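You operate a simulated robot arm through the tools that you are given. There is no shell and no other tool. Be economical: measure what you need, move in short steps, check, and stop when the job is done.

You are at the controls of a simulated two-armed robot. One attempt, no reset.

TASK
Press the white zero button two times. Put the dish on the top of the island bench away on the top of the high bench. Put the cup from the top of the island bench in the inside of the sink. Take the cloth from the free end of the island bench and put it in the blue out tray. Open the middle island drawer, take the run list card and put it in the inside of the middle island drawer, then shut the drawer. Take the beaker from the top of the island bench and put it on top of the black camera. Press the orange button three times. Shut the cards drawer. Turn the white box dial to 60. Pick up the pink banded can with one hand, pass it to the other hand and put it on the upper right shelf of the high bench. Open the pads drawer, take the blue pad on the top of the island bench and put it away in the inside of the pads drawer and shut the drawer again. Take the tube marked "29" from the top of the island bench and leave it on the yellow ring. Pull the left door of the dishes cabinet open. Do these in any order. Set down upright: cup, run list card, beaker, pink banded can, tube.

Only the result counts: the job must be done as asked and must still hold three seconds after the hand-in. Knocking over, shifting, dropping, spilling or breaking anything else fails it. Flat cloth is picked up by pressing the open fingertips on it (5 to 10 N) and closing them slowly along it; thin cloth reads only 2 to 8 mm in the jaws.

THE ROBOT
Two 7-joint arms with two-finger parallel grippers on one trunk, on a base that drives. Base frame: it is fixed to the floor where the robot stands at the start and does not move with it; the origin is under the middle of the robot, x ahead of it, y to its left, z up; the surface under the hand at the start is at about z = 0.76. Readings come in m, degrees, newtons and seconds.
The left shoulder is at the start at [0.02, 0.17, 1.178], the right one opposite. With the tool pointing down near the work surface each hand reaches from about 0.1 to 0.66 m from the robot's upright axis, wherever it stands, measured 20 degrees to its own side. Places, roughly: beaker [0.75, 0.75, 0.75]; black camera (8x8x9 cm) [0.8, 0.4, 0.8]; blue out tray [1, 0, 0.75]; blue pad (6x9x3 cm) [0.5, 3, 0.8]; cards drawer [0.9, 4.5, 0.6]; cloth (5x4x3 cm) [0.8, -0.1, 0.8]; cup (5x5x5 cm) [0.7, -0.2, 0.8]; dish [0.75, 0, 0.75]; high bench [-2.2, 1.4, 0.9]; inside of the middle island drawer [0.5, 0.5, 0.4]; inside of the pads drawer [-1.5, 4.4, 0.6]; inside of the sink [-2.5, 4.2, 0.6]; left door of the dishes cabinet [0.9, 4.9, 1.8]; middle island drawer [0.5, 0.5, 0.4]; orange button [1, 4.7, 0.8]; pads drawer [-1.5, 4.3, 0.6]; pink banded can (5x5x9 cm) [-1.1, 4.3, 0.8]; run list card [1, 0.25, 0.75]; tube [0.25, 3, 0.75]; upper right shelf of the high bench [-2.3, 2.3, 0.5]; white box dial [0.4, 4.8, 0.9]; white zero button [0.6, 0, 0.8]; yellow ring (5x5x2 cm) [0.3, 3.1, 0.8]. Payload 3.8 kg a hand.
Tool frame (each hand has its own): the origin (TCP) lies between the finger pads and is the grasp point; the fingertips stand 0.03 m ahead of it; z points along the fingers, y is the line along which they close. Largest opening 0.11 m; finger width 0.02, thickness 0.01; the body of the gripper, 0.048 by 0.112 m, starts 0.055 m behind the TCP.
Orientation is that of the tool frame in the base frame, as a unit quaternion [x, y, z, w]. With the fingers straight down and closing along the base's y, the tool's x points along the base's -x, its y along +y and its z along -z.

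THE INTERFACE
- The arms move only by the tool jog_arm. It takes "left_deltas", "right_deltas" or both (then of equal length, played together; a hand with none holds still); each is a list of rows, each a list of 7 numbers: the turn, a rotation vector about the tool's x, y, z in degrees, then the shift along the tool's x, y, z in m, then the opening, from 0 (shut) to 1 (fully open). In form: [[ax, ay, az, tx, ty, tz, jaw], ...]. A call has 1 to 12 rows; each row is the pose to reach, as a shift and turn from the pose commanded when the call began, along the tool's axes at that moment. A row lasts 0.2 s, in which the tool goes at most 0.05 m and 8.6 degrees; a call with a longer step from one row to the next is refused whole, and so is a gripper value outside its range. Where a pose cannot be reached the arm comes as near as it can. A force on the tool above 40 N (or 10 N above the force at the start of the call, whichever is more), or a blocked arm, ends the call early, and 0.2 s more pass. The fingers move at their own pace (about 0.072 m/s each) and stop on an object; they squeeze with about 32 N. The grip force told is the motor's: it shows also when the fingers shut on nothing. Time passes only in rows, and 0.2 s behind the last, so rows that repeat a pose let the fingers close. It gives the time, the measured TCP pose, the force on the tool (base axes), the opening and the grip force at its end, in the units of the frame above (readings bear some noise), with the torque about the TCP (base axes, N m) and any sound that the robot's microphone picked up.
- Cameras (640 x 400 px; columns grow to the right, rows downward): "scene" is now at [0.0957, 0.0372, 1.3162]; the picture's right is [0.44, -0.90, 0.00], its down [-0.60, -0.29, -0.75] and it looks along [0.67, 0.33, -0.67] (base axes); focal length 214 px, centre (320, 200). "left" rides on the left gripper at [0.072, -0.017, -0.103] in its tool frame; the picture's right is [0.23, 0.97, 0.00], its down [-0.76, 0.18, -0.62] and it looks along [-0.61, 0.14, 0.78] (tool axes); focal length 222 px, centre (320, 200). "right" rides on the right gripper at [0.072, 0.017, -0.103] in its tool frame; the picture's right is [-0.23, 0.97, 0.00], its down [-0.76, -0.18, -0.62] and it looks along [-0.61, -0.14, 0.78] (tool axes); focal length 222 px, centre (320, 200).
- capture(camera): a new picture of that camera. No time passes.
- raise_lower(by): slides the trunk up (or, below 0, down) by that many m; the arms and the scene camera ride with it, the base frame stays. It gives what a move gives, with no picture.
- steer(legs): drives the robot by 1 to 6 legs, each [ahead, turn to the left] in m and degrees, along the robot's own axes; the way and the turn of a leg run together, so that a leg with both is an arc; at most 1.5 m and 180 degrees a leg. The arms and the cameras ride along, it lands a little off, and it stops where it bumps. It gives what a move gives.
- head_to(pan, tilt): turns the head with the scene camera to pan (to the left, within 80 degrees either way) and tilt (down, from -29 to 69), counted from straight ahead of the robot. It gives what a move gives.
- point_at(camera, pixels): for up to 12 pixels [column, row] of the newest picture of that camera ("zoom" is the newest enlarged one), the place [x, y, z] in the base frame of the surface seen there, good to about 0.002 m. No time passes.
- inspect(camera, box): a new picture of the part [left, top, right, bottom] of that camera's present view, enlarged. No time passes.
- finish_job(): hands the job in; it is judged then, once.

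Work in short steps. Measure before you move; look again where a grasp or a placing could have gone wrong, and mend it. You have 392 turns and 370 pictures in all, those below and enlarged ones among them. Open the grippers and draw the arms clear of the work before you hand the job in, unless the task says otherwise.

The tools are called after "Request:" as a command line: name --argument value ..., lists and objects as JSON in quotes. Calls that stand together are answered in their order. jog_arm: Moves the arms, as the interface text tells. Its arguments: {"type":"object","properties":{"left_deltas":{"type":"array"},"right_deltas":{"type":"array"}},"required":[]} The other tools are called the same way: raise_lower (by) slides the trunk up or down; steer (legs) drives the base; head_to (pan, tilt) turns the head that bears the scene camera; capture (camera) takes a picture; point_at (camera, pixels) gives the place of the surface under pixels of a picture; inspect (camera, box) takes an enlarged picture of a part of a camera's view; finish_job () hands the job in.

At the start:

```text
clock: 0.0
left_tool_pos: [0.4867, 0.3131, 1.1617]
left_tcp_rot: [-0.001, 1.0, -0.001, 0.0]
left_force: [0.5, 0.1, -0.1]
left_ft_torque: [-0.02, -0.02, -0.02]
left_gripper_width: 0.1099
left_grip_force: 0.1
right_tool_pos: [0.4814, -0.0785, 1.0888]
right_tcp_rot: [0.0, 1.0, 0.0, 0.0]
right_force: [-0.7, -0.2, 0.5]
right_ft_torque: [0.03, -0.03, -0.01]
right_gripper_width: 0.11
right_grip_force: 0.0
trunk travel left (down, up): [-0.275, 0.295]
robot x, y, heading: [0.0003, -0.0002, -0.3]
head pan, tilt: [26.1, 41.8]
```

scene: 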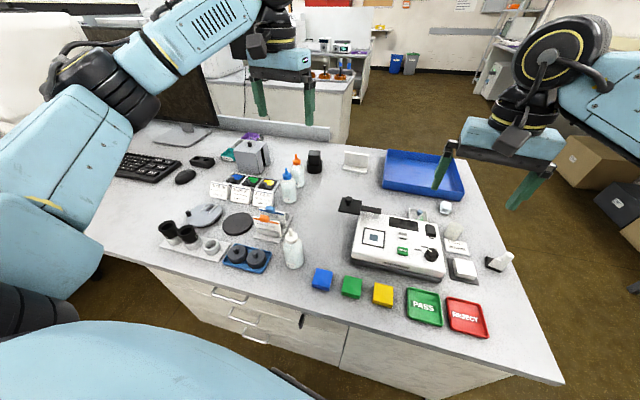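
right: 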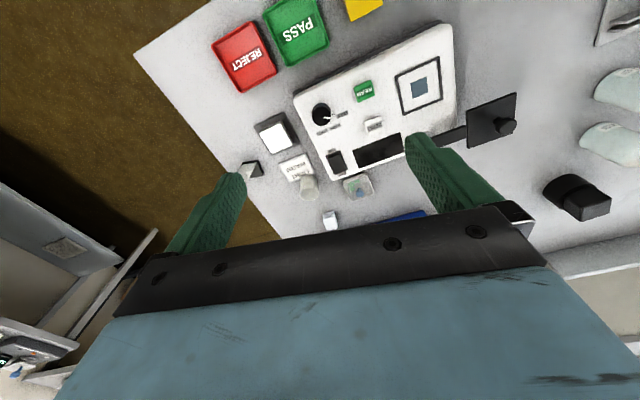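
left: 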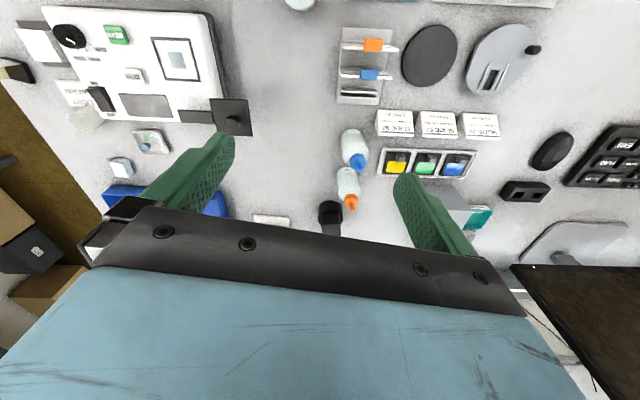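

The scene shows the island bench with device, trays, buttons and so on; I enlarge its right and left parts to identify the items.

Request:
inspect --camera "scene" --box '[320, 140, 560, 350]'

Request:
inspect --camera "scene" --box '[120, 120, 340, 290]'

```text
1.90 times, centred on (440, 245) of scene
```

zoom: 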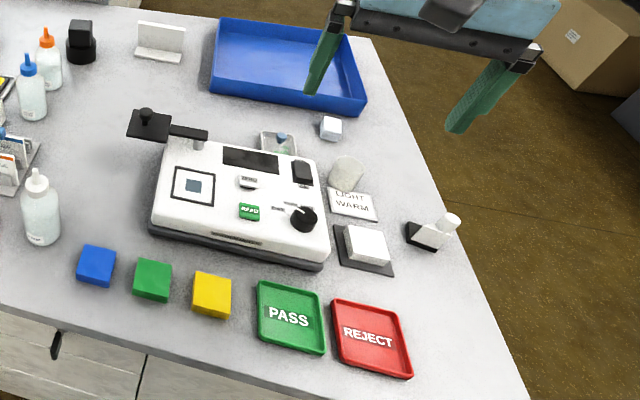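

```text
2.35 times, centred on (230, 205) of scene
```

zoom: 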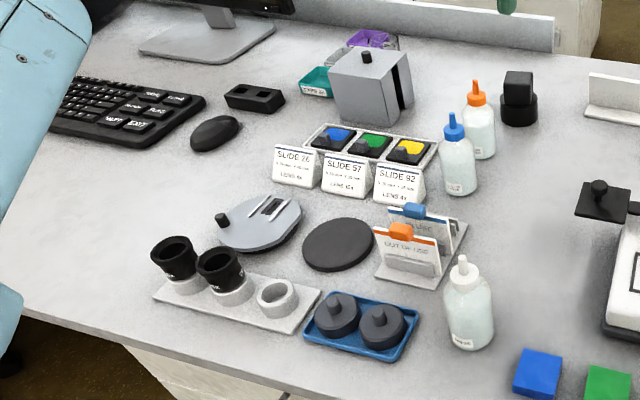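

I measure the candidate objects in the scene image.

Request:
inspect --camera "scene" --box '[400, 180, 530, 290]'

Request:
point_at --camera "scene" --pixels '[[314, 160], [356, 162], [420, 210], [446, 207], [450, 229], [456, 245], [463, 269], [498, 262], [403, 234], [401, 250], [254, 157], [422, 170]]'

Request:
inspect --camera "right" --box '[200, 60, 480, 235]'

```text
3.64 times, centred on (465, 235) of scene
```

zoom: 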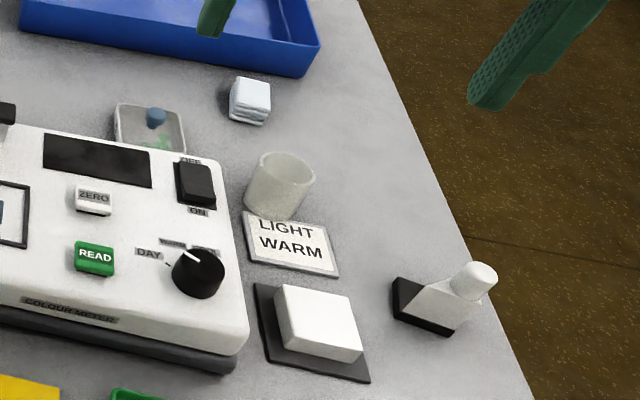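

```text
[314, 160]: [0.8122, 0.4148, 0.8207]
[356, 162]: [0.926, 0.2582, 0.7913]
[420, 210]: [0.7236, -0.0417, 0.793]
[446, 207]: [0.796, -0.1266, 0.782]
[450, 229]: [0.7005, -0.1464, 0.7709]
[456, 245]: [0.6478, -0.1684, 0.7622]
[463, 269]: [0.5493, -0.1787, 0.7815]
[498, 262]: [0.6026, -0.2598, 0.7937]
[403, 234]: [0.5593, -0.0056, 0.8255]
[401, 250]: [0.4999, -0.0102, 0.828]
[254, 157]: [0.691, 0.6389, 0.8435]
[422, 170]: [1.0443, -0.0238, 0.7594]
```

```text
2.29 times, centred on (340, 148) of right
```

zoom: 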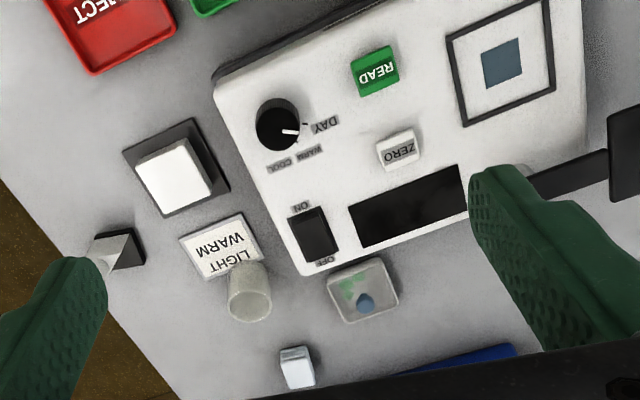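

The ZERO button is in the right zoom at (398,150), the READ at (375,70). I measure both and the objects around precisely.

Request:
point_at --camera "zoom" --pixels '[[398, 150], [386, 155], [412, 148], [375, 70], [365, 303], [250, 295], [297, 368], [298, 350], [362, 265], [395, 285], [333, 320], [398, 300]]'

Request:
jog_arm --right_deltas '[[0, 0, 0, -0.026, 0.024, 0.03, 0], [0, 0, 0, -0.052, 0.048, 0.06, 0], [0, 0, 0, -0.078, 0.0725, 0.09, 0], [0, 0, 0, -0.078, 0.0725, 0.13, 0], [0, 0, 0, -0.078, 0.0725, 0.17, 0], [0, 0, 0, -0.078, 0.0725, 0.195, 0]]'

Request:
capture --camera "right"

Request:
capture --camera "left"

```text
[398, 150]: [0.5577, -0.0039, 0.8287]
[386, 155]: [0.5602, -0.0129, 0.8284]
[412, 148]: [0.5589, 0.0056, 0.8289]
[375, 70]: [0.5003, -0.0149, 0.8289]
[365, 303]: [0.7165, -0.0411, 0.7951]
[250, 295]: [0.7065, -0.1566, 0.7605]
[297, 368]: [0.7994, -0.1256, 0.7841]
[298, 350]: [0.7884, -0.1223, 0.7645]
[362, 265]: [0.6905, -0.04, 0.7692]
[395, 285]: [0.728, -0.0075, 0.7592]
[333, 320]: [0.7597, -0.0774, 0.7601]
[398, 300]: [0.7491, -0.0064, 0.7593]
```

```text
clock: 1.4
left_tool_pos: [0.488, 0.3122, 1.1625]
left_tcp_rot: [-0.002, 1.0, 0.0, -0.001]
left_force: [0.5, -0.3, -0.4]
left_ft_torque: [0.02, -0.01, 0.0]
left_gripper_width: 0.1103
left_grip_force: 0.1
right_tool_pos: [0.5598, -0.0058, 0.8949]
right_tcp_rot: [0.0, 1.0, 0.0, 0.0]
right_force: [-0.1, -0.7, -0.1]
right_ft_torque: [0.01, 0.02, -0.02]
right_gripper_width: 0.0
right_grip_force: 32.1
trunk travel left (down, up): [-0.275, 0.295]
robot x, y, heading: [-0.0005, 0.0002, 0.0]
head pan, tilt: [26.1, 41.8]
```

```text
362 pictures are left
```

right: 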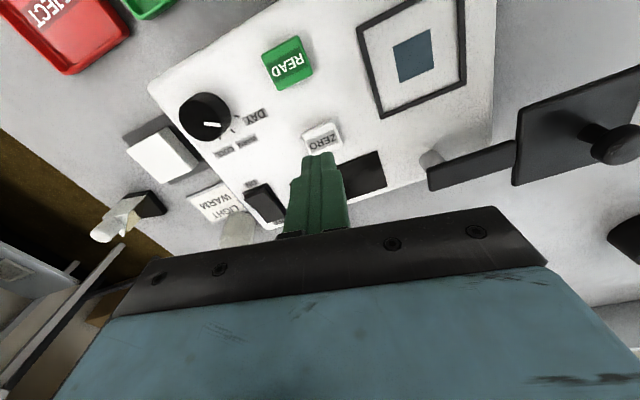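

```text
361 pictures are left
```

left: 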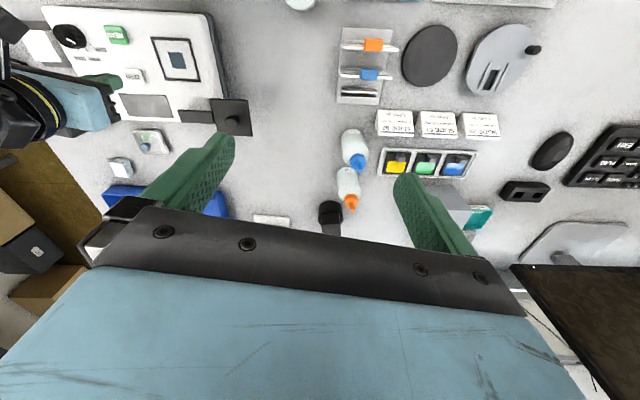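

Tip hovers about 3.6 cm over ZERO. I go down slowly and press a few millimetres, then read the force.

Request:
jog_arm --right_deltas '[[0, 0, 0, 0, 0, 0.02, 0], [0, 0, 0, 0, 0, 0.032, 0], [0, 0, 0, 0, 0, 0.036, 0], [0, 0, 0, 0, 0, 0.038, 0], [0, 0, 0, 0, 0, 0.04, 0], [0, 0, 0, 0, 0, 0.041, 0]]'

```text
clock: 2.8
left_tool_pos: [0.4869, 0.313, 1.1619]
left_tcp_rot: [0.0, 1.0, 0.0, 0.0]
left_force: [0.6, -0.4, -0.4]
left_ft_torque: [0.01, 0.02, 0.02]
left_gripper_width: 0.1102
left_grip_force: 0.1
right_tool_pos: [0.5598, -0.0076, 0.8539]
right_tcp_rot: [0.0, 1.0, 0.0, 0.0]
right_force: [3.2, 0.6, 4.1]
right_ft_torque: [0.02, -0.1, 0.05]
right_gripper_width: 0.0001
right_grip_force: 32.1
trunk travel left (down, up): [-0.275, 0.295]
robot x, y, heading: [0.0005, 0.0028, 0.2]
head pan, tilt: [26.1, 41.8]
heard: click
```

A click: one press counted with about 4 N. I lift 2.5 cm and press the same again.

Request:
jog_arm --right_deltas '[[0, 0, 0, 0, 0, -0.015, 0], [0, 0, 0, 0, 0, -0.025, 0], [0, 0, 0, 0, 0, -0.025, 0], [0, 0, 0, 0, 0, -0.01, 0], [0, 0, 0, 0, 0, -0.004, 0], [0, 0, 0, 0, 0, -0.002, 0], [0, 0, 0, 0, 0, 0, 0], [0, 0, 0, 0, 0, -0.015, 0], [0, 0, 0, 0, 0, -0.04, 0]]'

```text
clock: 4.8
left_tool_pos: [0.488, 0.3135, 1.1625]
left_tcp_rot: [-0.001, 1.0, 0.001, 0.001]
left_force: [0.0, 0.6, 0.1]
left_ft_torque: [0.01, 0.0, -0.01]
left_gripper_width: 0.1101
left_grip_force: 0.1
right_tool_pos: [0.5604, -0.0047, 0.8941]
right_tcp_rot: [0.0, 1.0, 0.0, 0.001]
right_force: [0.5, -0.1, 0.2]
right_ft_torque: [-0.03, 0.0, 0.01]
right_gripper_width: 0.0001
right_grip_force: 31.9
trunk travel left (down, up): [-0.275, 0.295]
robot x, y, heading: [-0.0008, 0.0013, 0.0]
head pan, tilt: [26.1, 41.8]
heard: click
```

Second click heard. Now I survey the surroundings by turning the head and measuring the bench edges.

Request:
head_to --pan -20 --tilt 40

Request:
capture --camera "scene"

Request:
head_to --pan 60 --tilt 15

Request:
capture --camera "scene"

```text
clock: 5.9
left_tool_pos: [0.4861, 0.3142, 1.1612]
left_tcp_rot: [-0.001, 1.0, 0.0, 0.0]
left_force: [-0.9, -0.4, -0.4]
left_ft_torque: [0.02, -0.01, 0.0]
left_gripper_width: 0.1099
left_grip_force: 0.1
right_tool_pos: [0.5596, -0.0051, 0.8933]
right_tcp_rot: [-0.001, 1.0, 0.0, 0.0]
right_force: [0.4, -0.3, -0.2]
right_ft_torque: [0.0, 0.02, 0.02]
right_gripper_width: 0.0001
right_grip_force: 32.3
trunk travel left (down, up): [-0.275, 0.295]
robot x, y, heading: [0.0003, 0.0003, -0.1]
head pan, tilt: [-20.0, 40.0]
```

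```text
360 pictures are left
```

scene: 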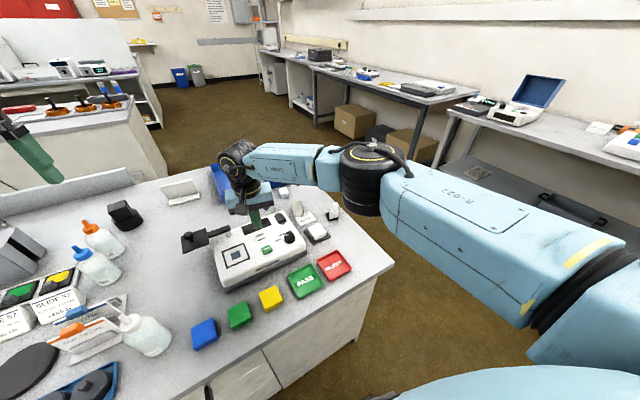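

```text
clock: 7.5
left_tool_pos: [0.4866, 0.3127, 1.1616]
left_tcp_rot: [-0.001, 1.0, 0.0, 0.0]
left_force: [-1.0, 0.5, -0.1]
left_ft_torque: [-0.02, -0.04, -0.01]
left_gripper_width: 0.1099
left_grip_force: 0.0
right_tool_pos: [0.56, -0.0055, 0.8956]
right_tcp_rot: [0.0, 1.0, 0.001, 0.0]
right_force: [-0.4, -0.1, 0.8]
right_ft_torque: [0.04, 0.02, 0.01]
right_gripper_width: 0.0001
right_grip_force: 32.8
trunk travel left (down, up): [-0.275, 0.295]
robot x, y, heading: [0.0013, 0.0004, -0.1]
head pan, tilt: [60.0, 15.0]
```

```text
359 pictures are left
```

scene: 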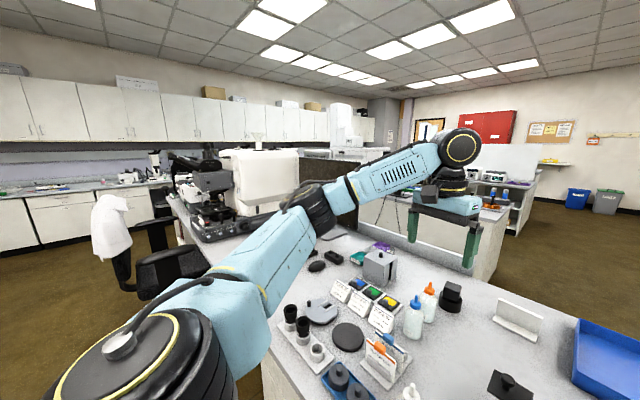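

I look at the beaker's area and bench edges closely.

Request:
head_to --pan 40 --tilt 38

Request:
inspect --camera "scene" --box '[220, 80, 480, 260]'

Request:
capture --camera "scene"

```text
clock: 8.3
left_tool_pos: [0.4878, 0.3134, 1.1619]
left_tcp_rot: [-0.001, 1.0, 0.0, 0.0]
left_force: [0.1, 0.7, -0.1]
left_ft_torque: [0.0, -0.02, 0.0]
left_gripper_width: 0.1101
left_grip_force: 0.0
right_tool_pos: [0.5596, -0.0055, 0.8942]
right_tcp_rot: [0.0, 1.0, 0.0, 0.0]
right_force: [-1.0, 0.0, 0.0]
right_ft_torque: [0.03, -0.03, -0.02]
right_gripper_width: 0.0
right_grip_force: 31.7
trunk travel left (down, up): [-0.275, 0.295]
robot x, y, heading: [-0.0012, 0.0028, 0.1]
head pan, tilt: [40.0, 38.0]
```

```text
2.22 times, centred on (350, 170) of scene
```

zoom: 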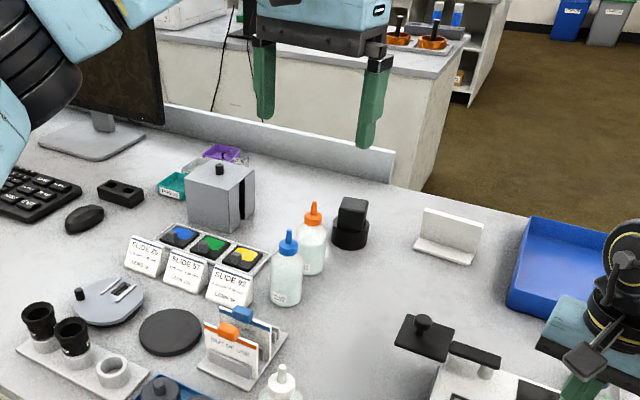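

```text
357 pictures are left
```

scene: 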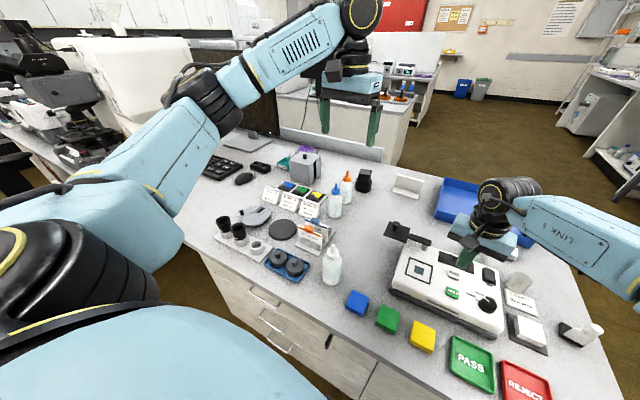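

I measure bench edges, the barrier, drawers and beaker area.

Request:
point_at --camera "scene" --pixels '[[380, 158], [438, 172], [545, 235], [600, 320], [205, 258], [360, 375], [300, 140], [265, 290], [275, 320], [283, 342], [290, 163], [615, 395]]'

Request:
inspect --camera "scene" --box '[260, 130, 360, 210]'

```text
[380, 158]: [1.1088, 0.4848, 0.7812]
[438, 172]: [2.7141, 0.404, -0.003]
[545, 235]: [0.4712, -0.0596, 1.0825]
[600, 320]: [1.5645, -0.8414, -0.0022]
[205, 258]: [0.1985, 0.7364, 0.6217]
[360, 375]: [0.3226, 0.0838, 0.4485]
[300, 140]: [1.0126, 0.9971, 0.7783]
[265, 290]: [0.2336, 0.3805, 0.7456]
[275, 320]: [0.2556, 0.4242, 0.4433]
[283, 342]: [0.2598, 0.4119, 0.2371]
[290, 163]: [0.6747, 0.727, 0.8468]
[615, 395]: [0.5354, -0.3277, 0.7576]
```

```text
5.00 times, centred on (310, 170) of scene
```

zoom: 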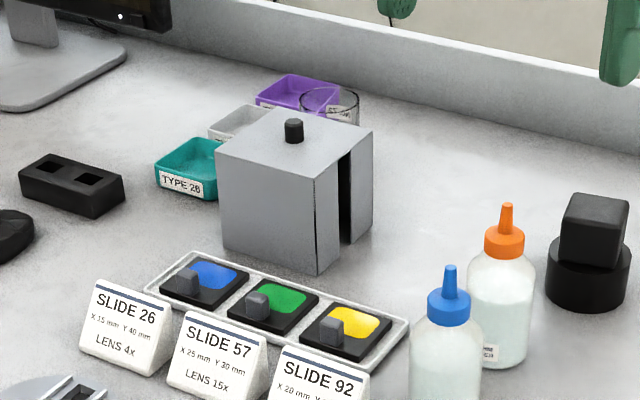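

The layout is clear: bench front edge near x≈0.25–0.3, free end at y≈-0.3. I raise the right hand, open it, and look to the right to plan the drive to the free end.

Request:
jog_arm --right_deltas '[[0, 0, 0, 0.02, 0, -0.04, 0], [0, 0, 0, 0.04, -0.03, -0.08, 0.5], [0, 0, 0, 0.07, -0.06, -0.12, 1], [0, 0, 0, 0.1, -0.09, -0.16, 1], [0, 0, 0, 0.13, -0.13, -0.19, 1], [0, 0, 0, 0.16, -0.17, -0.21, 1], [0, 0, 0, 0.19, -0.19, -0.23, 1]]' --left_deltas '[[0, 0, 0, 0.02, 0, 0, 1], [0, 0, 0, 0.04, 0, 0, 1], [0, 0, 0, 0.06, 0, 0, 1], [0, 0, 0, 0.08, 0, 0, 1], [0, 0, 0, 0.1, 0, 0, 1], [0, 0, 0, 0.12, 0, 0, 1], [0, 0, 0, 0.12, 0, 0, 1]]'

Request:
head_to --pan -40 --tilt 25

Request:
capture --camera "scene"

```text
refused: row 2 steps farther than a row can; nothing moved
```

```text
clock: 9.9
left_tool_pos: [0.4869, 0.3135, 1.1612]
left_tcp_rot: [-0.001, 1.0, 0.0, 0.0]
left_force: [0.3, 0.1, -0.6]
left_ft_torque: [0.02, 0.01, 0.0]
left_gripper_width: 0.11
left_grip_force: 0.0
right_tool_pos: [0.5596, -0.0062, 0.8939]
right_tcp_rot: [0.0, 1.0, -0.001, -0.001]
right_force: [-0.8, -0.3, 0.4]
right_ft_torque: [0.02, 0.01, 0.01]
right_gripper_width: 0.0
right_grip_force: 32.2
trunk travel left (down, up): [-0.275, 0.295]
robot x, y, heading: [-0.0001, -0.0006, -0.0]
head pan, tilt: [-40.0, 25.0]
```

```text
355 pictures are left
```

scene: 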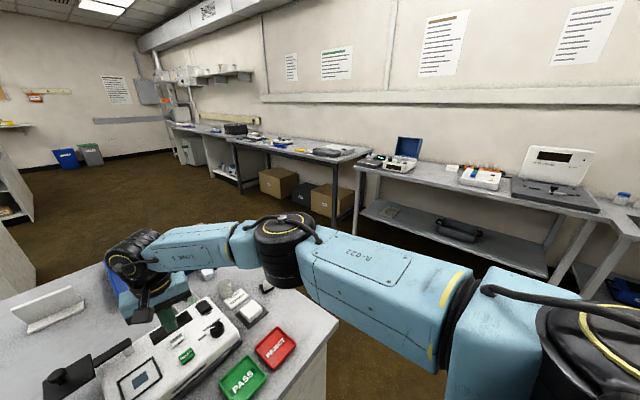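

I keep row steps under 5 cm and tuck both hands; also I measure the wall benches on the right.

Request:
jog_arm --right_deltas '[[0, 0, 0, 0, 0, -0.045, 0], [0, 0, 0, 0.01, -0.01, -0.09, 0.5], [0, 0, 0, 0.03, -0.03, -0.125, 1], [0, 0, 0, 0.05, -0.06, -0.155, 1], [0, 0, 0, 0.075, -0.09, -0.18, 1], [0, 0, 0, 0.1, -0.12, -0.2, 1], [0, 0, 0, 0.13, -0.15, -0.22, 1], [0, 0, 0, 0.16, -0.18, -0.24, 1], [0, 0, 0, 0.19, -0.2, -0.25, 1]]' --left_deltas '[[0, 0, 0, 0.02, 0, 0, 1], [0, 0, 0, 0.04, 0, 0, 1], [0, 0, 0, 0.06, 0, 0, 1], [0, 0, 0, 0.08, 0, 0, 1], [0, 0, 0, 0.1, 0, 0, 1], [0, 0, 0, 0.12, 0, 0, 1], [0, 0, 0, 0.12, 0, 0, 1], [0, 0, 0, 0.12, 0, 0, 1], [0, 0, 0, 0.12, 0, 0, 1]]'

Request:
point_at --camera "scene" --pixels '[[250, 148], [352, 200], [360, 172], [545, 275], [290, 240], [180, 215]]'

```text
clock: 11.9
left_tool_pos: [0.3684, 0.3133, 1.1619]
left_tcp_rot: [-0.001, 1.0, 0.001, 0.0]
left_force: [0.8, 0.4, 0.6]
left_ft_torque: [-0.02, -0.05, 0.02]
left_gripper_width: 0.1096
left_grip_force: 0.0
right_tool_pos: [0.3683, -0.2049, 1.143]
right_tcp_rot: [0.001, 1.0, 0.0, 0.001]
right_force: [-0.9, 0.3, 0.3]
right_ft_torque: [0.02, 0.02, 0.0]
right_gripper_width: 0.1099
right_grip_force: 0.1
trunk travel left (down, up): [-0.275, 0.295]
robot x, y, heading: [-0.002, -0.0027, -0.1]
head pan, tilt: [-40.0, 25.0]
```

```text
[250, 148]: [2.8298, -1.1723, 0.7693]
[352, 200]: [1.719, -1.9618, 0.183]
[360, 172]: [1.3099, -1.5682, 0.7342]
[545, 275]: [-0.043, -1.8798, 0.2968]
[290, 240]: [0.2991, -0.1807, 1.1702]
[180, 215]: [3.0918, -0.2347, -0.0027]
```

Aisle is free (wall benches at y≈-1.55). I back off and drive round to the free end.

Request:
steer --legs '[[-0.2, 0], [0, -90], [0.7, 0], [0, 90], [1.05, 0], [0, 90]]'

Request:
head_to --pan 0 --tilt 45

Request:
capture --camera "scene"

```text
clock: 33.5
left_tool_pos: [0.5306, -0.3651, 1.161]
left_tcp_rot: [-0.693, 0.721, 0.0, -0.001]
left_force: [0.4, -0.2, -0.2]
left_ft_torque: [-0.02, -0.01, 0.03]
left_gripper_width: 0.1101
left_grip_force: 0.0
right_tool_pos: [1.0485, -0.3869, 1.1422]
right_tcp_rot: [-0.692, 0.721, 0.0, -0.001]
right_force: [0.9, 0.3, -0.2]
right_ft_torque: [0.02, 0.0, 0.0]
right_gripper_width: 0.11
right_grip_force: 0.0
trunk travel left (down, up): [-0.275, 0.295]
robot x, y, heading: [0.8294, -0.7485, 87.6]
head pan, tilt: [-40.0, 25.0]
```

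```text
clock: 34.5
left_tool_pos: [0.5311, -0.3652, 1.1623]
left_tcp_rot: [-0.693, 0.721, 0.0, 0.0]
left_force: [-0.4, -0.4, 0.1]
left_ft_torque: [0.04, -0.01, 0.0]
left_gripper_width: 0.1101
left_grip_force: 0.1
right_tool_pos: [1.0479, -0.3872, 1.1419]
right_tcp_rot: [-0.693, 0.721, 0.0, 0.0]
right_force: [0.0, 0.7, 0.0]
right_ft_torque: [-0.03, -0.03, -0.03]
right_gripper_width: 0.1101
right_grip_force: 0.1
trunk travel left (down, up): [-0.275, 0.295]
robot x, y, heading: [0.8338, -0.7486, 88.0]
head pan, tilt: [0.0, 45.0]
```

```text
354 pictures are left
```

scene: 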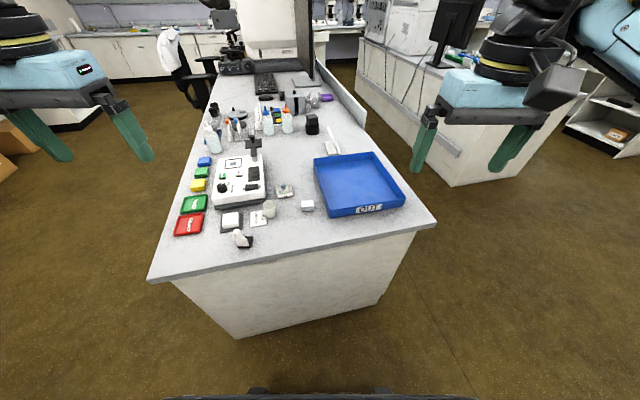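

Robot stands at (0.83,-0.75). I advance 0.14 m and take a close view of the cloth, cup and dish.

Request:
steer --legs '[[0.14, 2]]'

Request:
inspect --camera "scene" --box '[200, 150, 420, 290]'

```text
clock: 35.9
left_tool_pos: [0.519, -0.2384, 1.1607]
left_tcp_rot: [-0.706, 0.708, -0.001, -0.001]
left_force: [0.4, 1.3, 0.0]
left_ft_torque: [-0.01, 0.04, -0.01]
left_gripper_width: 0.1102
left_grip_force: 0.1
right_tool_pos: [1.0373, -0.24, 1.1417]
right_tcp_rot: [-0.707, 0.707, 0.0, 0.0]
right_force: [0.5, 0.4, 0.7]
right_ft_torque: [-0.04, 0.01, 0.01]
right_gripper_width: 0.1101
right_grip_force: 0.0
trunk travel left (down, up): [-0.275, 0.295]
robot x, y, heading: [0.8317, -0.6081, 89.9]
head pan, tilt: [0.0, 45.0]
```

```text
2.86 times, centred on (310, 220) of scene
```

zoom: 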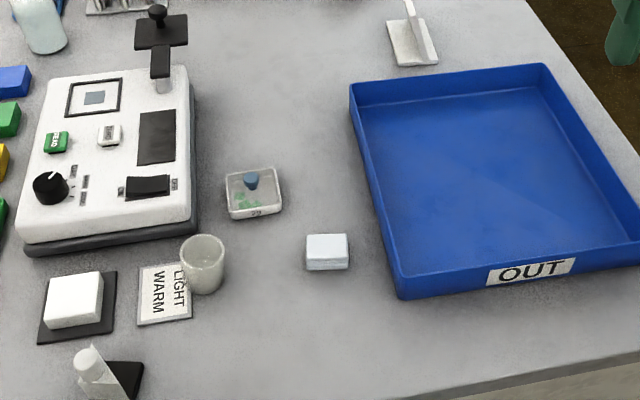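

I measure the cloth block, cup and dish extents in the zoom (cloth around (327,250), cup (203,262), dish (253,195)).

Request:
point_at --camera "zoom" --pixels '[[327, 243], [308, 240], [345, 240], [327, 262], [205, 245], [182, 248], [225, 250], [205, 275], [253, 178], [228, 200], [280, 200], [255, 213]]'

Request:
inspect --camera "scene" --box '[265, 180, 325, 220]'

```text
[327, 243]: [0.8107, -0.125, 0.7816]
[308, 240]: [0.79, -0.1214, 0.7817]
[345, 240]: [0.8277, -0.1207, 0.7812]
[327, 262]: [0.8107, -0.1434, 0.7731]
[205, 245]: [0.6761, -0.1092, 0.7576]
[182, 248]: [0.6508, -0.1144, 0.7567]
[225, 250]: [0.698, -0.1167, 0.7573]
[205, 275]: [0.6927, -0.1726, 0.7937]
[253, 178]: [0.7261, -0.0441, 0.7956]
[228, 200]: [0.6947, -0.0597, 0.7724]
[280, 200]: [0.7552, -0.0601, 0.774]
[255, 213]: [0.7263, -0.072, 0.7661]
```

```text
10.00 times, centred on (295, 200) of scene
```

zoom: 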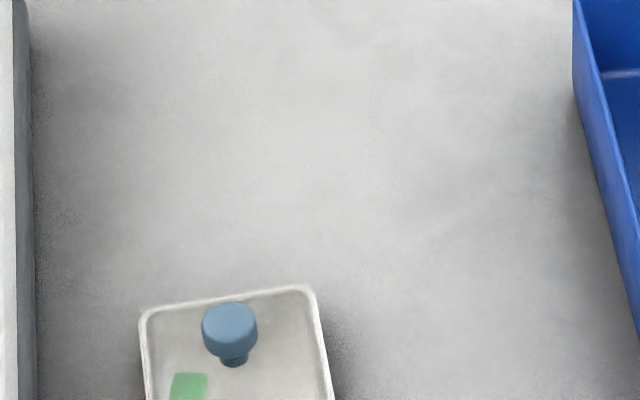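

The cloth block spans x≈0.788–0.830 about y≈-0.123, top z 0.782. I bring the right hand over it (closing along base x) and stop above.

Request:
jog_arm --right_deltas '[[0, 0, 0, -0.01, 0.04, 0.02, 1], [0, 0, 0, -0.03, 0.08, 0.04, 1], [0, 0, 0, -0.05, 0.12, 0.06, 1], [0, 0, 0, -0.07, 0.16, 0.08, 1], [0, 0, 0, -0.09, 0.195, 0.1, 1], [0, 0, 0, -0.105, 0.22, 0.13, 1], [0, 0, 0, -0.115, 0.228, 0.17, 1], [0, 0, 0, -0.115, 0.228, 0.21, 1], [0, 0, 0, -0.115, 0.228, 0.25, 1]]'

Request:
capture --camera "right"

```text
clock: 37.9
left_tool_pos: [0.5188, -0.2399, 1.1608]
left_tcp_rot: [-0.707, 0.708, 0.0, 0.001]
left_force: [0.2, -0.1, 0.6]
left_ft_torque: [-0.04, 0.03, 0.01]
left_gripper_width: 0.1096
left_grip_force: 0.1
right_tool_pos: [0.807, -0.1262, 0.8923]
right_tcp_rot: [-0.707, 0.708, 0.0, 0.0]
right_force: [0.4, 0.3, -0.5]
right_ft_torque: [-0.02, 0.0, 0.02]
right_gripper_width: 0.1098
right_grip_force: 0.1
trunk travel left (down, up): [-0.275, 0.295]
robot x, y, heading: [0.8315, -0.6098, 89.8]
head pan, tilt: [0.0, 45.0]
```

```text
351 pictures are left
```

right: 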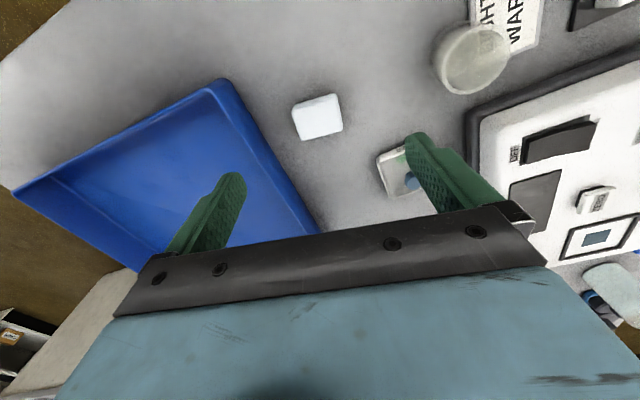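

Cloth at (318,118) is between the fingers, the tray and dish are clear. I narrow the jaws, go down to 3 mm over the top and close.

Request:
jog_arm --right_deltas '[[0, 0, 0, 0, 0.0, 0.03, 0.75], [0, 0, 0, 0, 0, 0.06, 0.75], [0, 0, 0, 0, 0, 0.085, 0.75], [0, 0, 0, 0, 0, 0.1, 0.75], [0, 0, 0, 0, 0, 0.1, 0.6], [0, 0, 0, 0, 0, 0.1, 0.45], [0, 0, 0, 0, 0, 0.1, 0.3], [0, 0, 0, 0, 0, 0.1, 0.15], [0, 0, 0, 0, 0, 0.1, 0]]'

Request:
capture --camera "right"

```text
clock: 39.9
left_tool_pos: [0.5191, -0.2391, 1.1616]
left_tcp_rot: [-0.706, 0.708, 0.0, 0.0]
left_force: [-1.1, -0.2, -0.6]
left_ft_torque: [0.02, -0.03, -0.05]
left_gripper_width: 0.1101
left_grip_force: 0.0
right_tool_pos: [0.8083, -0.1246, 0.791]
right_tcp_rot: [-0.707, 0.708, -0.001, 0.0]
right_force: [-0.5, 0.4, 0.0]
right_ft_torque: [-0.01, 0.01, 0.02]
right_gripper_width: 0.0428
right_grip_force: 32.1
trunk travel left (down, up): [-0.275, 0.295]
robot x, y, heading: [0.8306, -0.6096, 89.9]
head pan, tilt: [0.0, 45.0]
```

```text
350 pictures are left
```

right: 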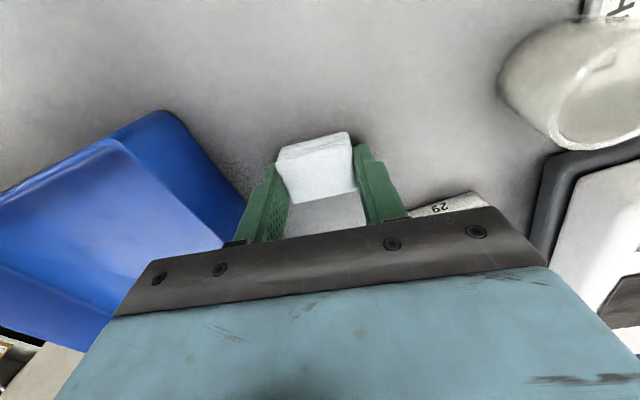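

Gripped at 43 mm. I lift, carry it to the tray middle and look.

Request:
jog_arm --right_deltas '[[0, 0, 0, 0, 0, -0.03, 0], [0, 0, 0, 0, 0, -0.07, 0], [0, 0, 0, 0, 0, -0.11, 0], [0, 0, 0, 0, 0, -0.14, 0], [0, 0, 0, -0.02, -0.04, -0.15, 0], [0, 0, 0, -0.04, -0.08, -0.15, 0], [0, 0, 0, -0.06, -0.12, -0.15, 0], [0, 0, 0, -0.07, -0.16, -0.15, 0], [0, 0, 0, -0.08, -0.2, -0.15, 0]]'

Request:
capture --camera "right"

```text
clock: 41.9
left_tool_pos: [0.5194, -0.2382, 1.1606]
left_tcp_rot: [-0.707, 0.708, 0.0, 0.0]
left_force: [0.1, -0.3, -0.1]
left_ft_torque: [0.0, 0.03, -0.03]
left_gripper_width: 0.11
left_grip_force: 0.1
right_tool_pos: [1.0122, -0.0473, 0.9434]
right_tcp_rot: [-0.706, 0.708, 0.0, 0.0]
right_force: [0.7, -0.3, 0.8]
right_ft_torque: [0.0, 0.03, -0.02]
right_gripper_width: 0.0432
right_grip_force: 32.2
trunk travel left (down, up): [-0.275, 0.295]
robot x, y, heading: [0.8317, -0.6063, 89.9]
head pan, tilt: [0.0, 45.0]
```

```text
349 pictures are left
```

right: 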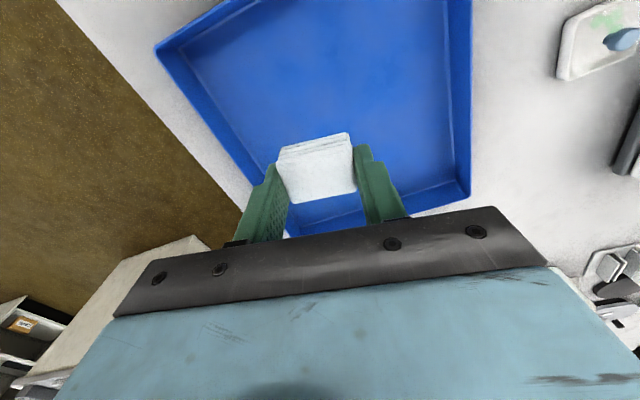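

Cloth is over the tray. I lower until it is about on the floor (z≈.76), release and rise.

Request:
jog_arm --right_deltas '[[0, 0, 0, 0, 0, 0.045, 0], [0, 0, 0, 0, 0, 0.09, 0], [0, 0, 0, 0, 0, 0.13, 0], [0, 0, 0, 0, 0, 0.145, 0], [0, 0, 0, 0, 0, 0.147, 0], [0, 0, 0, 0, 0, 0.147, 0.3], [0, 0, 0, 0, 0, 0.147, 0.6], [0, 0, 0, 0, 0, 0.147, 0.6], [0, 0, 0, 0, 0, 0.11, 0.6], [0, 0, 0, 0, 0, 0.06, 0.6], [0, 0, 0, 0, 0, 0.01, 0.6], [0, 0, 0, 0, 0, -0.03, 0.6]]'

Request:
capture --camera "right"

```text
clock: 44.5
left_tool_pos: [0.5201, -0.2393, 1.1619]
left_tcp_rot: [-0.706, 0.708, 0.001, 0.0]
left_force: [0.8, 0.9, 0.0]
left_ft_torque: [-0.01, 0.0, 0.01]
left_gripper_width: 0.11
left_grip_force: 0.1
right_tool_pos: [1.0099, -0.045, 0.9736]
right_tcp_rot: [-0.706, 0.708, 0.0, 0.0]
right_force: [0.6, 0.6, 1.0]
right_ft_torque: [0.0, -0.01, 0.02]
right_gripper_width: 0.066
right_grip_force: 0.1
trunk travel left (down, up): [-0.275, 0.295]
robot x, y, heading: [0.8323, -0.6087, 89.9]
head pan, tilt: [0.0, 45.0]
```

```text
348 pictures are left
```

right: 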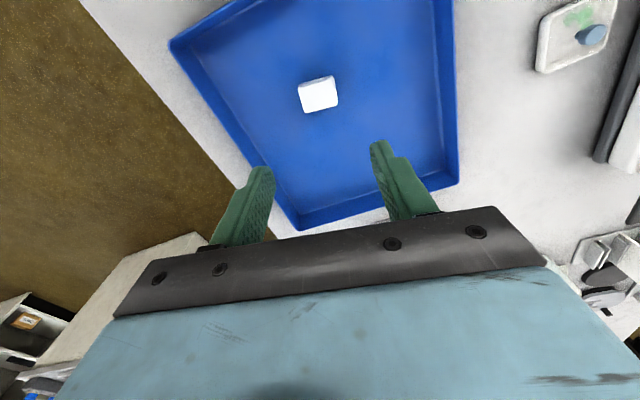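

Cloth lies in the tray. Next I check the far-side aisle: tuck the right hand, and look ahead-right.

Request:
jog_arm --right_deltas '[[0, 0, 0, 0.03, 0, -0.03, 1], [0, 0, 0, 0.06, 0, -0.06, 1], [0, 0, 0, 0.1, 0, -0.09, 1], [0, 0, 0, 0.14, 0, -0.12, 1], [0, 0, 0, 0.18, 0, -0.15, 1]]'

Request:
head_to --pan -15 --tilt 30

Request:
capture --camera "scene"

Request:
point_at --camera "scene" --pixels '[[255, 150], [320, 230], [340, 150], [300, 90], [275, 130], [420, 180], [450, 120], [265, 100], [230, 90], [380, 330]]'

```text
clock: 45.7
left_tool_pos: [0.5189, -0.24, 1.161]
left_tcp_rot: [-0.707, 0.708, -0.001, 0.0]
left_force: [-0.6, -0.2, -0.3]
left_ft_torque: [0.02, -0.01, 0.02]
left_gripper_width: 0.1101
left_grip_force: 0.1
right_tool_pos: [1.0097, -0.2291, 1.1254]
right_tcp_rot: [-0.706, 0.708, 0.001, 0.001]
right_force: [-0.3, -1.3, 0.5]
right_ft_torque: [-0.01, 0.0, -0.03]
right_gripper_width: 0.11
right_grip_force: 0.0
trunk travel left (down, up): [-0.275, 0.295]
robot x, y, heading: [0.8304, -0.6087, 89.8]
head pan, tilt: [0.0, 45.0]
```

```text
clock: 46.4
left_tool_pos: [0.5195, -0.2382, 1.1614]
left_tcp_rot: [-0.706, 0.708, -0.001, 0.001]
left_force: [-0.2, -0.2, -0.5]
left_ft_torque: [0.02, 0.01, 0.04]
left_gripper_width: 0.1098
left_grip_force: 0.0
right_tool_pos: [1.01, -0.2294, 1.1253]
right_tcp_rot: [-0.707, 0.708, -0.001, 0.0]
right_force: [-0.2, 0.3, 0.2]
right_ft_torque: [0.03, 0.02, 0.04]
right_gripper_width: 0.1102
right_grip_force: 0.1
trunk travel left (down, up): [-0.275, 0.295]
robot x, y, heading: [0.83, -0.6113, 89.9]
head pan, tilt: [-15.0, 30.0]
```

```text
347 pictures are left
```

scene: 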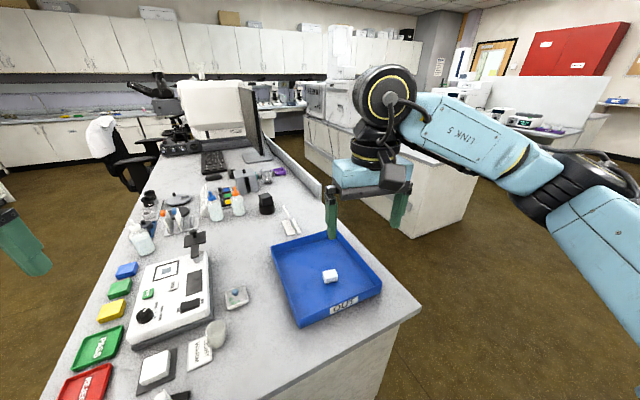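

```text
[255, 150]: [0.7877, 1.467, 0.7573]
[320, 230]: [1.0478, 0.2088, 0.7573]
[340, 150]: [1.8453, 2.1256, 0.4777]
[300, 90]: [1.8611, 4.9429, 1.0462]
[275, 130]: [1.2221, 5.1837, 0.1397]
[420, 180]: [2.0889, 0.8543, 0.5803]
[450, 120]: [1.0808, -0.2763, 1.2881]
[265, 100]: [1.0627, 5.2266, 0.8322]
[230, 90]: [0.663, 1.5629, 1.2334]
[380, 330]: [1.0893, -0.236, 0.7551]
```

The far aisle (between barrier x≈1.1 and next island x≈1.85) is wide enough. I drive round to face the bench from the far side.

Request:
steer --legs '[[-0.05, -90], [0.66, 0], [0, 90], [1.05, 0], [0, 100]]'

Request:
head_to --pan 0 --tilt 42

Request:
capture --camera "scene"

```text
clock: 67.1
left_tool_pos: [1.1816, 0.008, 1.161]
left_tcp_rot: [0.997, 0.082, 0.0, 0.0]
left_force: [0.8, 0.8, 0.1]
left_ft_torque: [0.0, -0.01, 0.03]
left_gripper_width: 0.11
left_grip_force: 0.0
right_tool_pos: [1.0885, 0.4893, 1.1255]
right_tcp_rot: [0.997, 0.082, 0.001, -0.001]
right_force: [-0.4, -0.1, 0.6]
right_ft_torque: [0.01, 0.0, 0.0]
right_gripper_width: 0.1101
right_grip_force: 0.0
trunk travel left (down, up): [-0.275, 0.295]
robot x, y, heading: [1.4961, 0.3763, -170.8]
head pan, tilt: [-15.0, 30.0]
```

```text
clock: 67.8
left_tool_pos: [1.1814, 0.0077, 1.162]
left_tcp_rot: [0.997, 0.083, 0.0, 0.0]
left_force: [0.0, -0.4, -0.4]
left_ft_torque: [-0.01, -0.02, 0.01]
left_gripper_width: 0.1099
left_grip_force: 0.0
right_tool_pos: [1.0894, 0.4891, 1.1247]
right_tcp_rot: [0.997, 0.083, 0.0, 0.0]
right_force: [-0.7, 0.2, -0.1]
right_ft_torque: [0.01, 0.03, 0.01]
right_gripper_width: 0.1098
right_grip_force: 0.0
trunk travel left (down, up): [-0.275, 0.295]
robot x, y, heading: [1.4958, 0.3754, -170.4]
head pan, tilt: [0.0, 42.0]
```

```text
346 pictures are left
```

scene: 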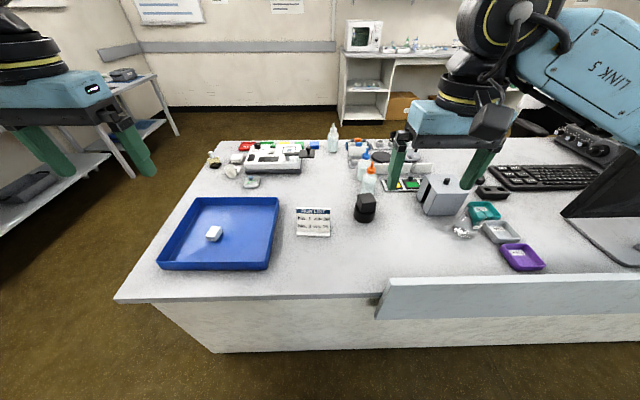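

I zoom in on card, camera and the beaker's area around (465,222).

Request:
inspect --camera "scene" --box '[280, 160, 480, 290]'

Request:
inspect --camera "scene" --box '[420, 180, 540, 260]'

Request:
capture --camera "right"

```text
3.08 times, centred on (380, 225) of scene
```

zoom: 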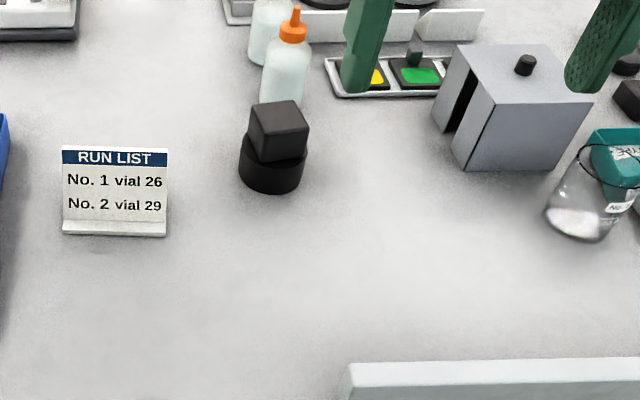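

```text
5.00 times, centred on (480, 220) of scene
```

zoom: 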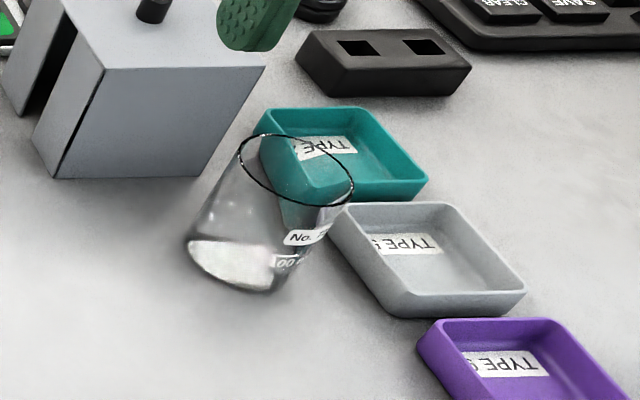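

```text
343 pictures are left
```

right: 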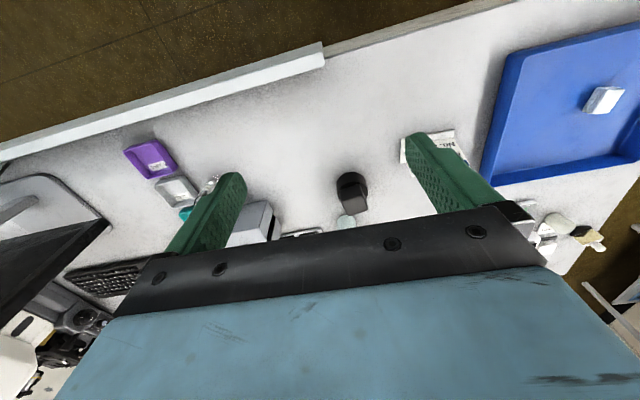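

I measure beaker base and rim, camera top corners, and card.

Request:
point_at --camera "zoom" --pixels '[[186, 240], [275, 288], [230, 270], [310, 238], [240, 143], [352, 195], [245, 185], [290, 265], [195, 180], [300, 290]]'

Request:
inspect --camera "scene" --box '[290, 185, 390, 245]'

```text
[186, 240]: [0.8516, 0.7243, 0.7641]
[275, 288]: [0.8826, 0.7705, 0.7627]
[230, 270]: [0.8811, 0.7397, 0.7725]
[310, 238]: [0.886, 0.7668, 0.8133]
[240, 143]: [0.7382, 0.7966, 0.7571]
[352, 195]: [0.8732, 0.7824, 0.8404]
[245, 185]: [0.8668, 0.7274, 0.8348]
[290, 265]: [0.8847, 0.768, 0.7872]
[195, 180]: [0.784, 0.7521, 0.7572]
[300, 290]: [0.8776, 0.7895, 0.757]
```

```text
6.40 times, centred on (340, 215) of scene
```

zoom: 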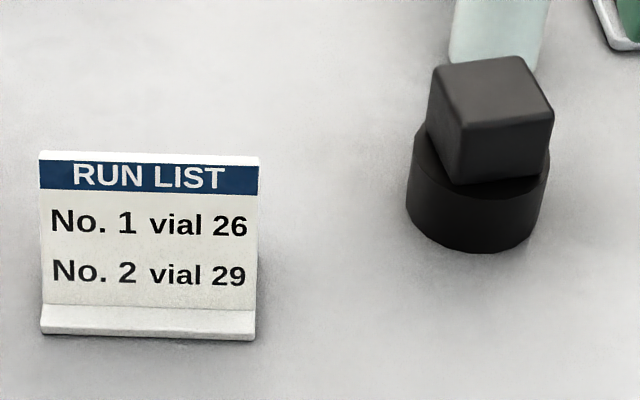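

Request:
point_at --camera "zoom" --pixels '[[492, 85], [440, 72], [520, 60], [548, 110], [465, 122], [475, 245], [412, 190], [45, 155], [255, 160], [45, 335], [250, 338], [150, 305]]'

Request:
inspect --camera "right" --box '[100, 120, 400, 260]'

```text
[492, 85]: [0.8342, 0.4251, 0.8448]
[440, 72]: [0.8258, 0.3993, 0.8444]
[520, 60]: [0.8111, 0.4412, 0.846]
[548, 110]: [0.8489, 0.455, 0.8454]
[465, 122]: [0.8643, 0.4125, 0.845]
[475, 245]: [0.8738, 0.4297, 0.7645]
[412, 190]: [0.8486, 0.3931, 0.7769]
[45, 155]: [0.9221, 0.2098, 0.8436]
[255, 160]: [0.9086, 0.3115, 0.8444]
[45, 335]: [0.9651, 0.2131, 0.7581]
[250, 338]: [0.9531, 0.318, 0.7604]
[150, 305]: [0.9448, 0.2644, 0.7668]
```

```text
2.13 times, centred on (250, 190) of right
```

zoom: 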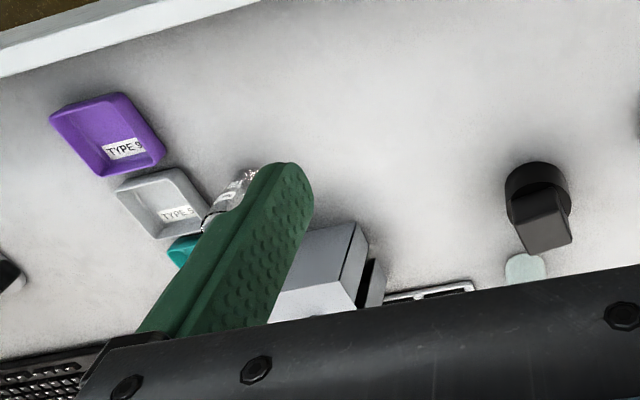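

Camera cube top centre ≈(0.837,0.427,0.845); beaker axis ≈(0.852,0.756), rim z 0.842; card spans y 0.21–0.315 at x≈0.915–0.96. I shift the robot about 0.2 m along the bench for reach.

Request:
steer --legs '[[0, -99.5], [0.21, 0], [0, 99.5], [0.07, 0]]'

Request:
inspect --camera "scene" --box '[320, 150, 480, 250]'

Request:
capture --camera "right"

```text
clock: 78.3
left_tool_pos: [1.1135, 0.188, 1.1608]
left_tcp_rot: [0.996, 0.095, 0.001, 0.0]
left_force: [-0.5, -1.3, -0.8]
left_ft_torque: [0.0, 0.02, 0.0]
left_gripper_width: 0.1098
left_grip_force: 0.2
right_tool_pos: [1.0085, 0.6684, 1.1249]
right_tcp_rot: [0.996, 0.094, 0.0, 0.0]
right_force: [-0.8, -0.4, 0.0]
right_ft_torque: [0.02, -0.02, 0.01]
right_gripper_width: 0.11
right_grip_force: 0.0
trunk travel left (down, up): [-0.275, 0.295]
robot x, y, heading: [1.4178, 0.5662, -169.5]
head pan, tilt: [0.0, 42.0]
```

```text
4.00 times, centred on (400, 200) of scene
```

zoom: 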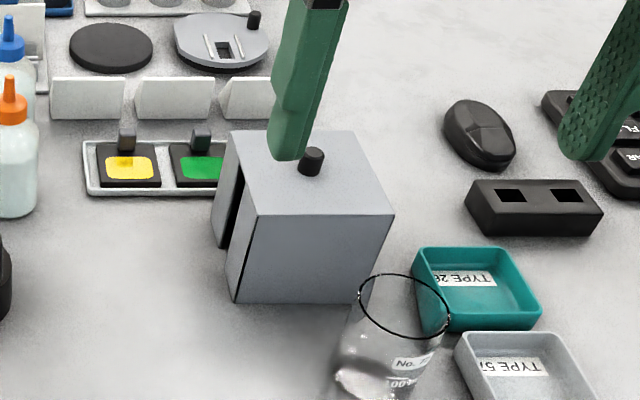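

```text
339 pictures are left
```

right: 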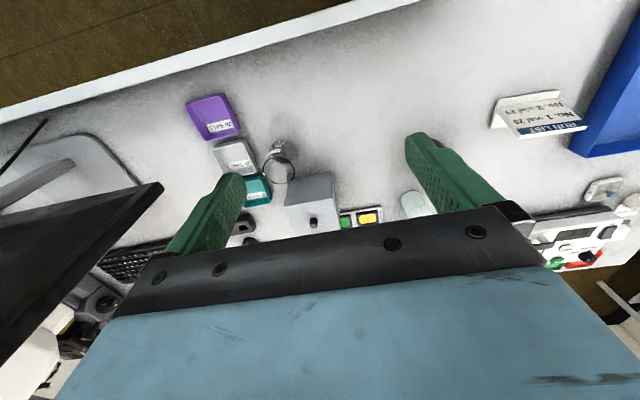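

Beaker rim is seen at (278,168) in the right picture; I zoom and measure its rim.

Request:
inspect --camera "right" --box '[180, 90, 420, 240]'

Request:
point_at --camera "zoom" --pixels '[[265, 175], [235, 210], [255, 235], [300, 225], [305, 195], [265, 150], [215, 190], [275, 245], [310, 230], [235, 230]]'

```text
2.67 times, centred on (300, 165) of right
```

zoom: 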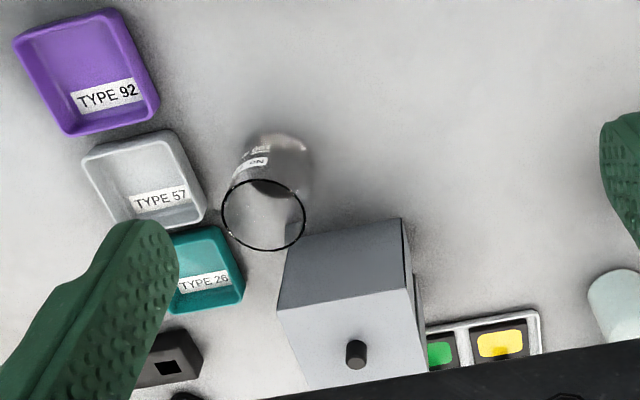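

```text
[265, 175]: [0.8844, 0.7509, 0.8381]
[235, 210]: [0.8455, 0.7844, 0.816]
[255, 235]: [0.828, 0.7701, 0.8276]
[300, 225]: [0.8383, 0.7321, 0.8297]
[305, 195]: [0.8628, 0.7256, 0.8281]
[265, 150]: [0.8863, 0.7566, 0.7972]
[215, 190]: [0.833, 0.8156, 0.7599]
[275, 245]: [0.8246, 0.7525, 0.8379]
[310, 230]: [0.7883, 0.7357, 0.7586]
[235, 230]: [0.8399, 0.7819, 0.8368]
```

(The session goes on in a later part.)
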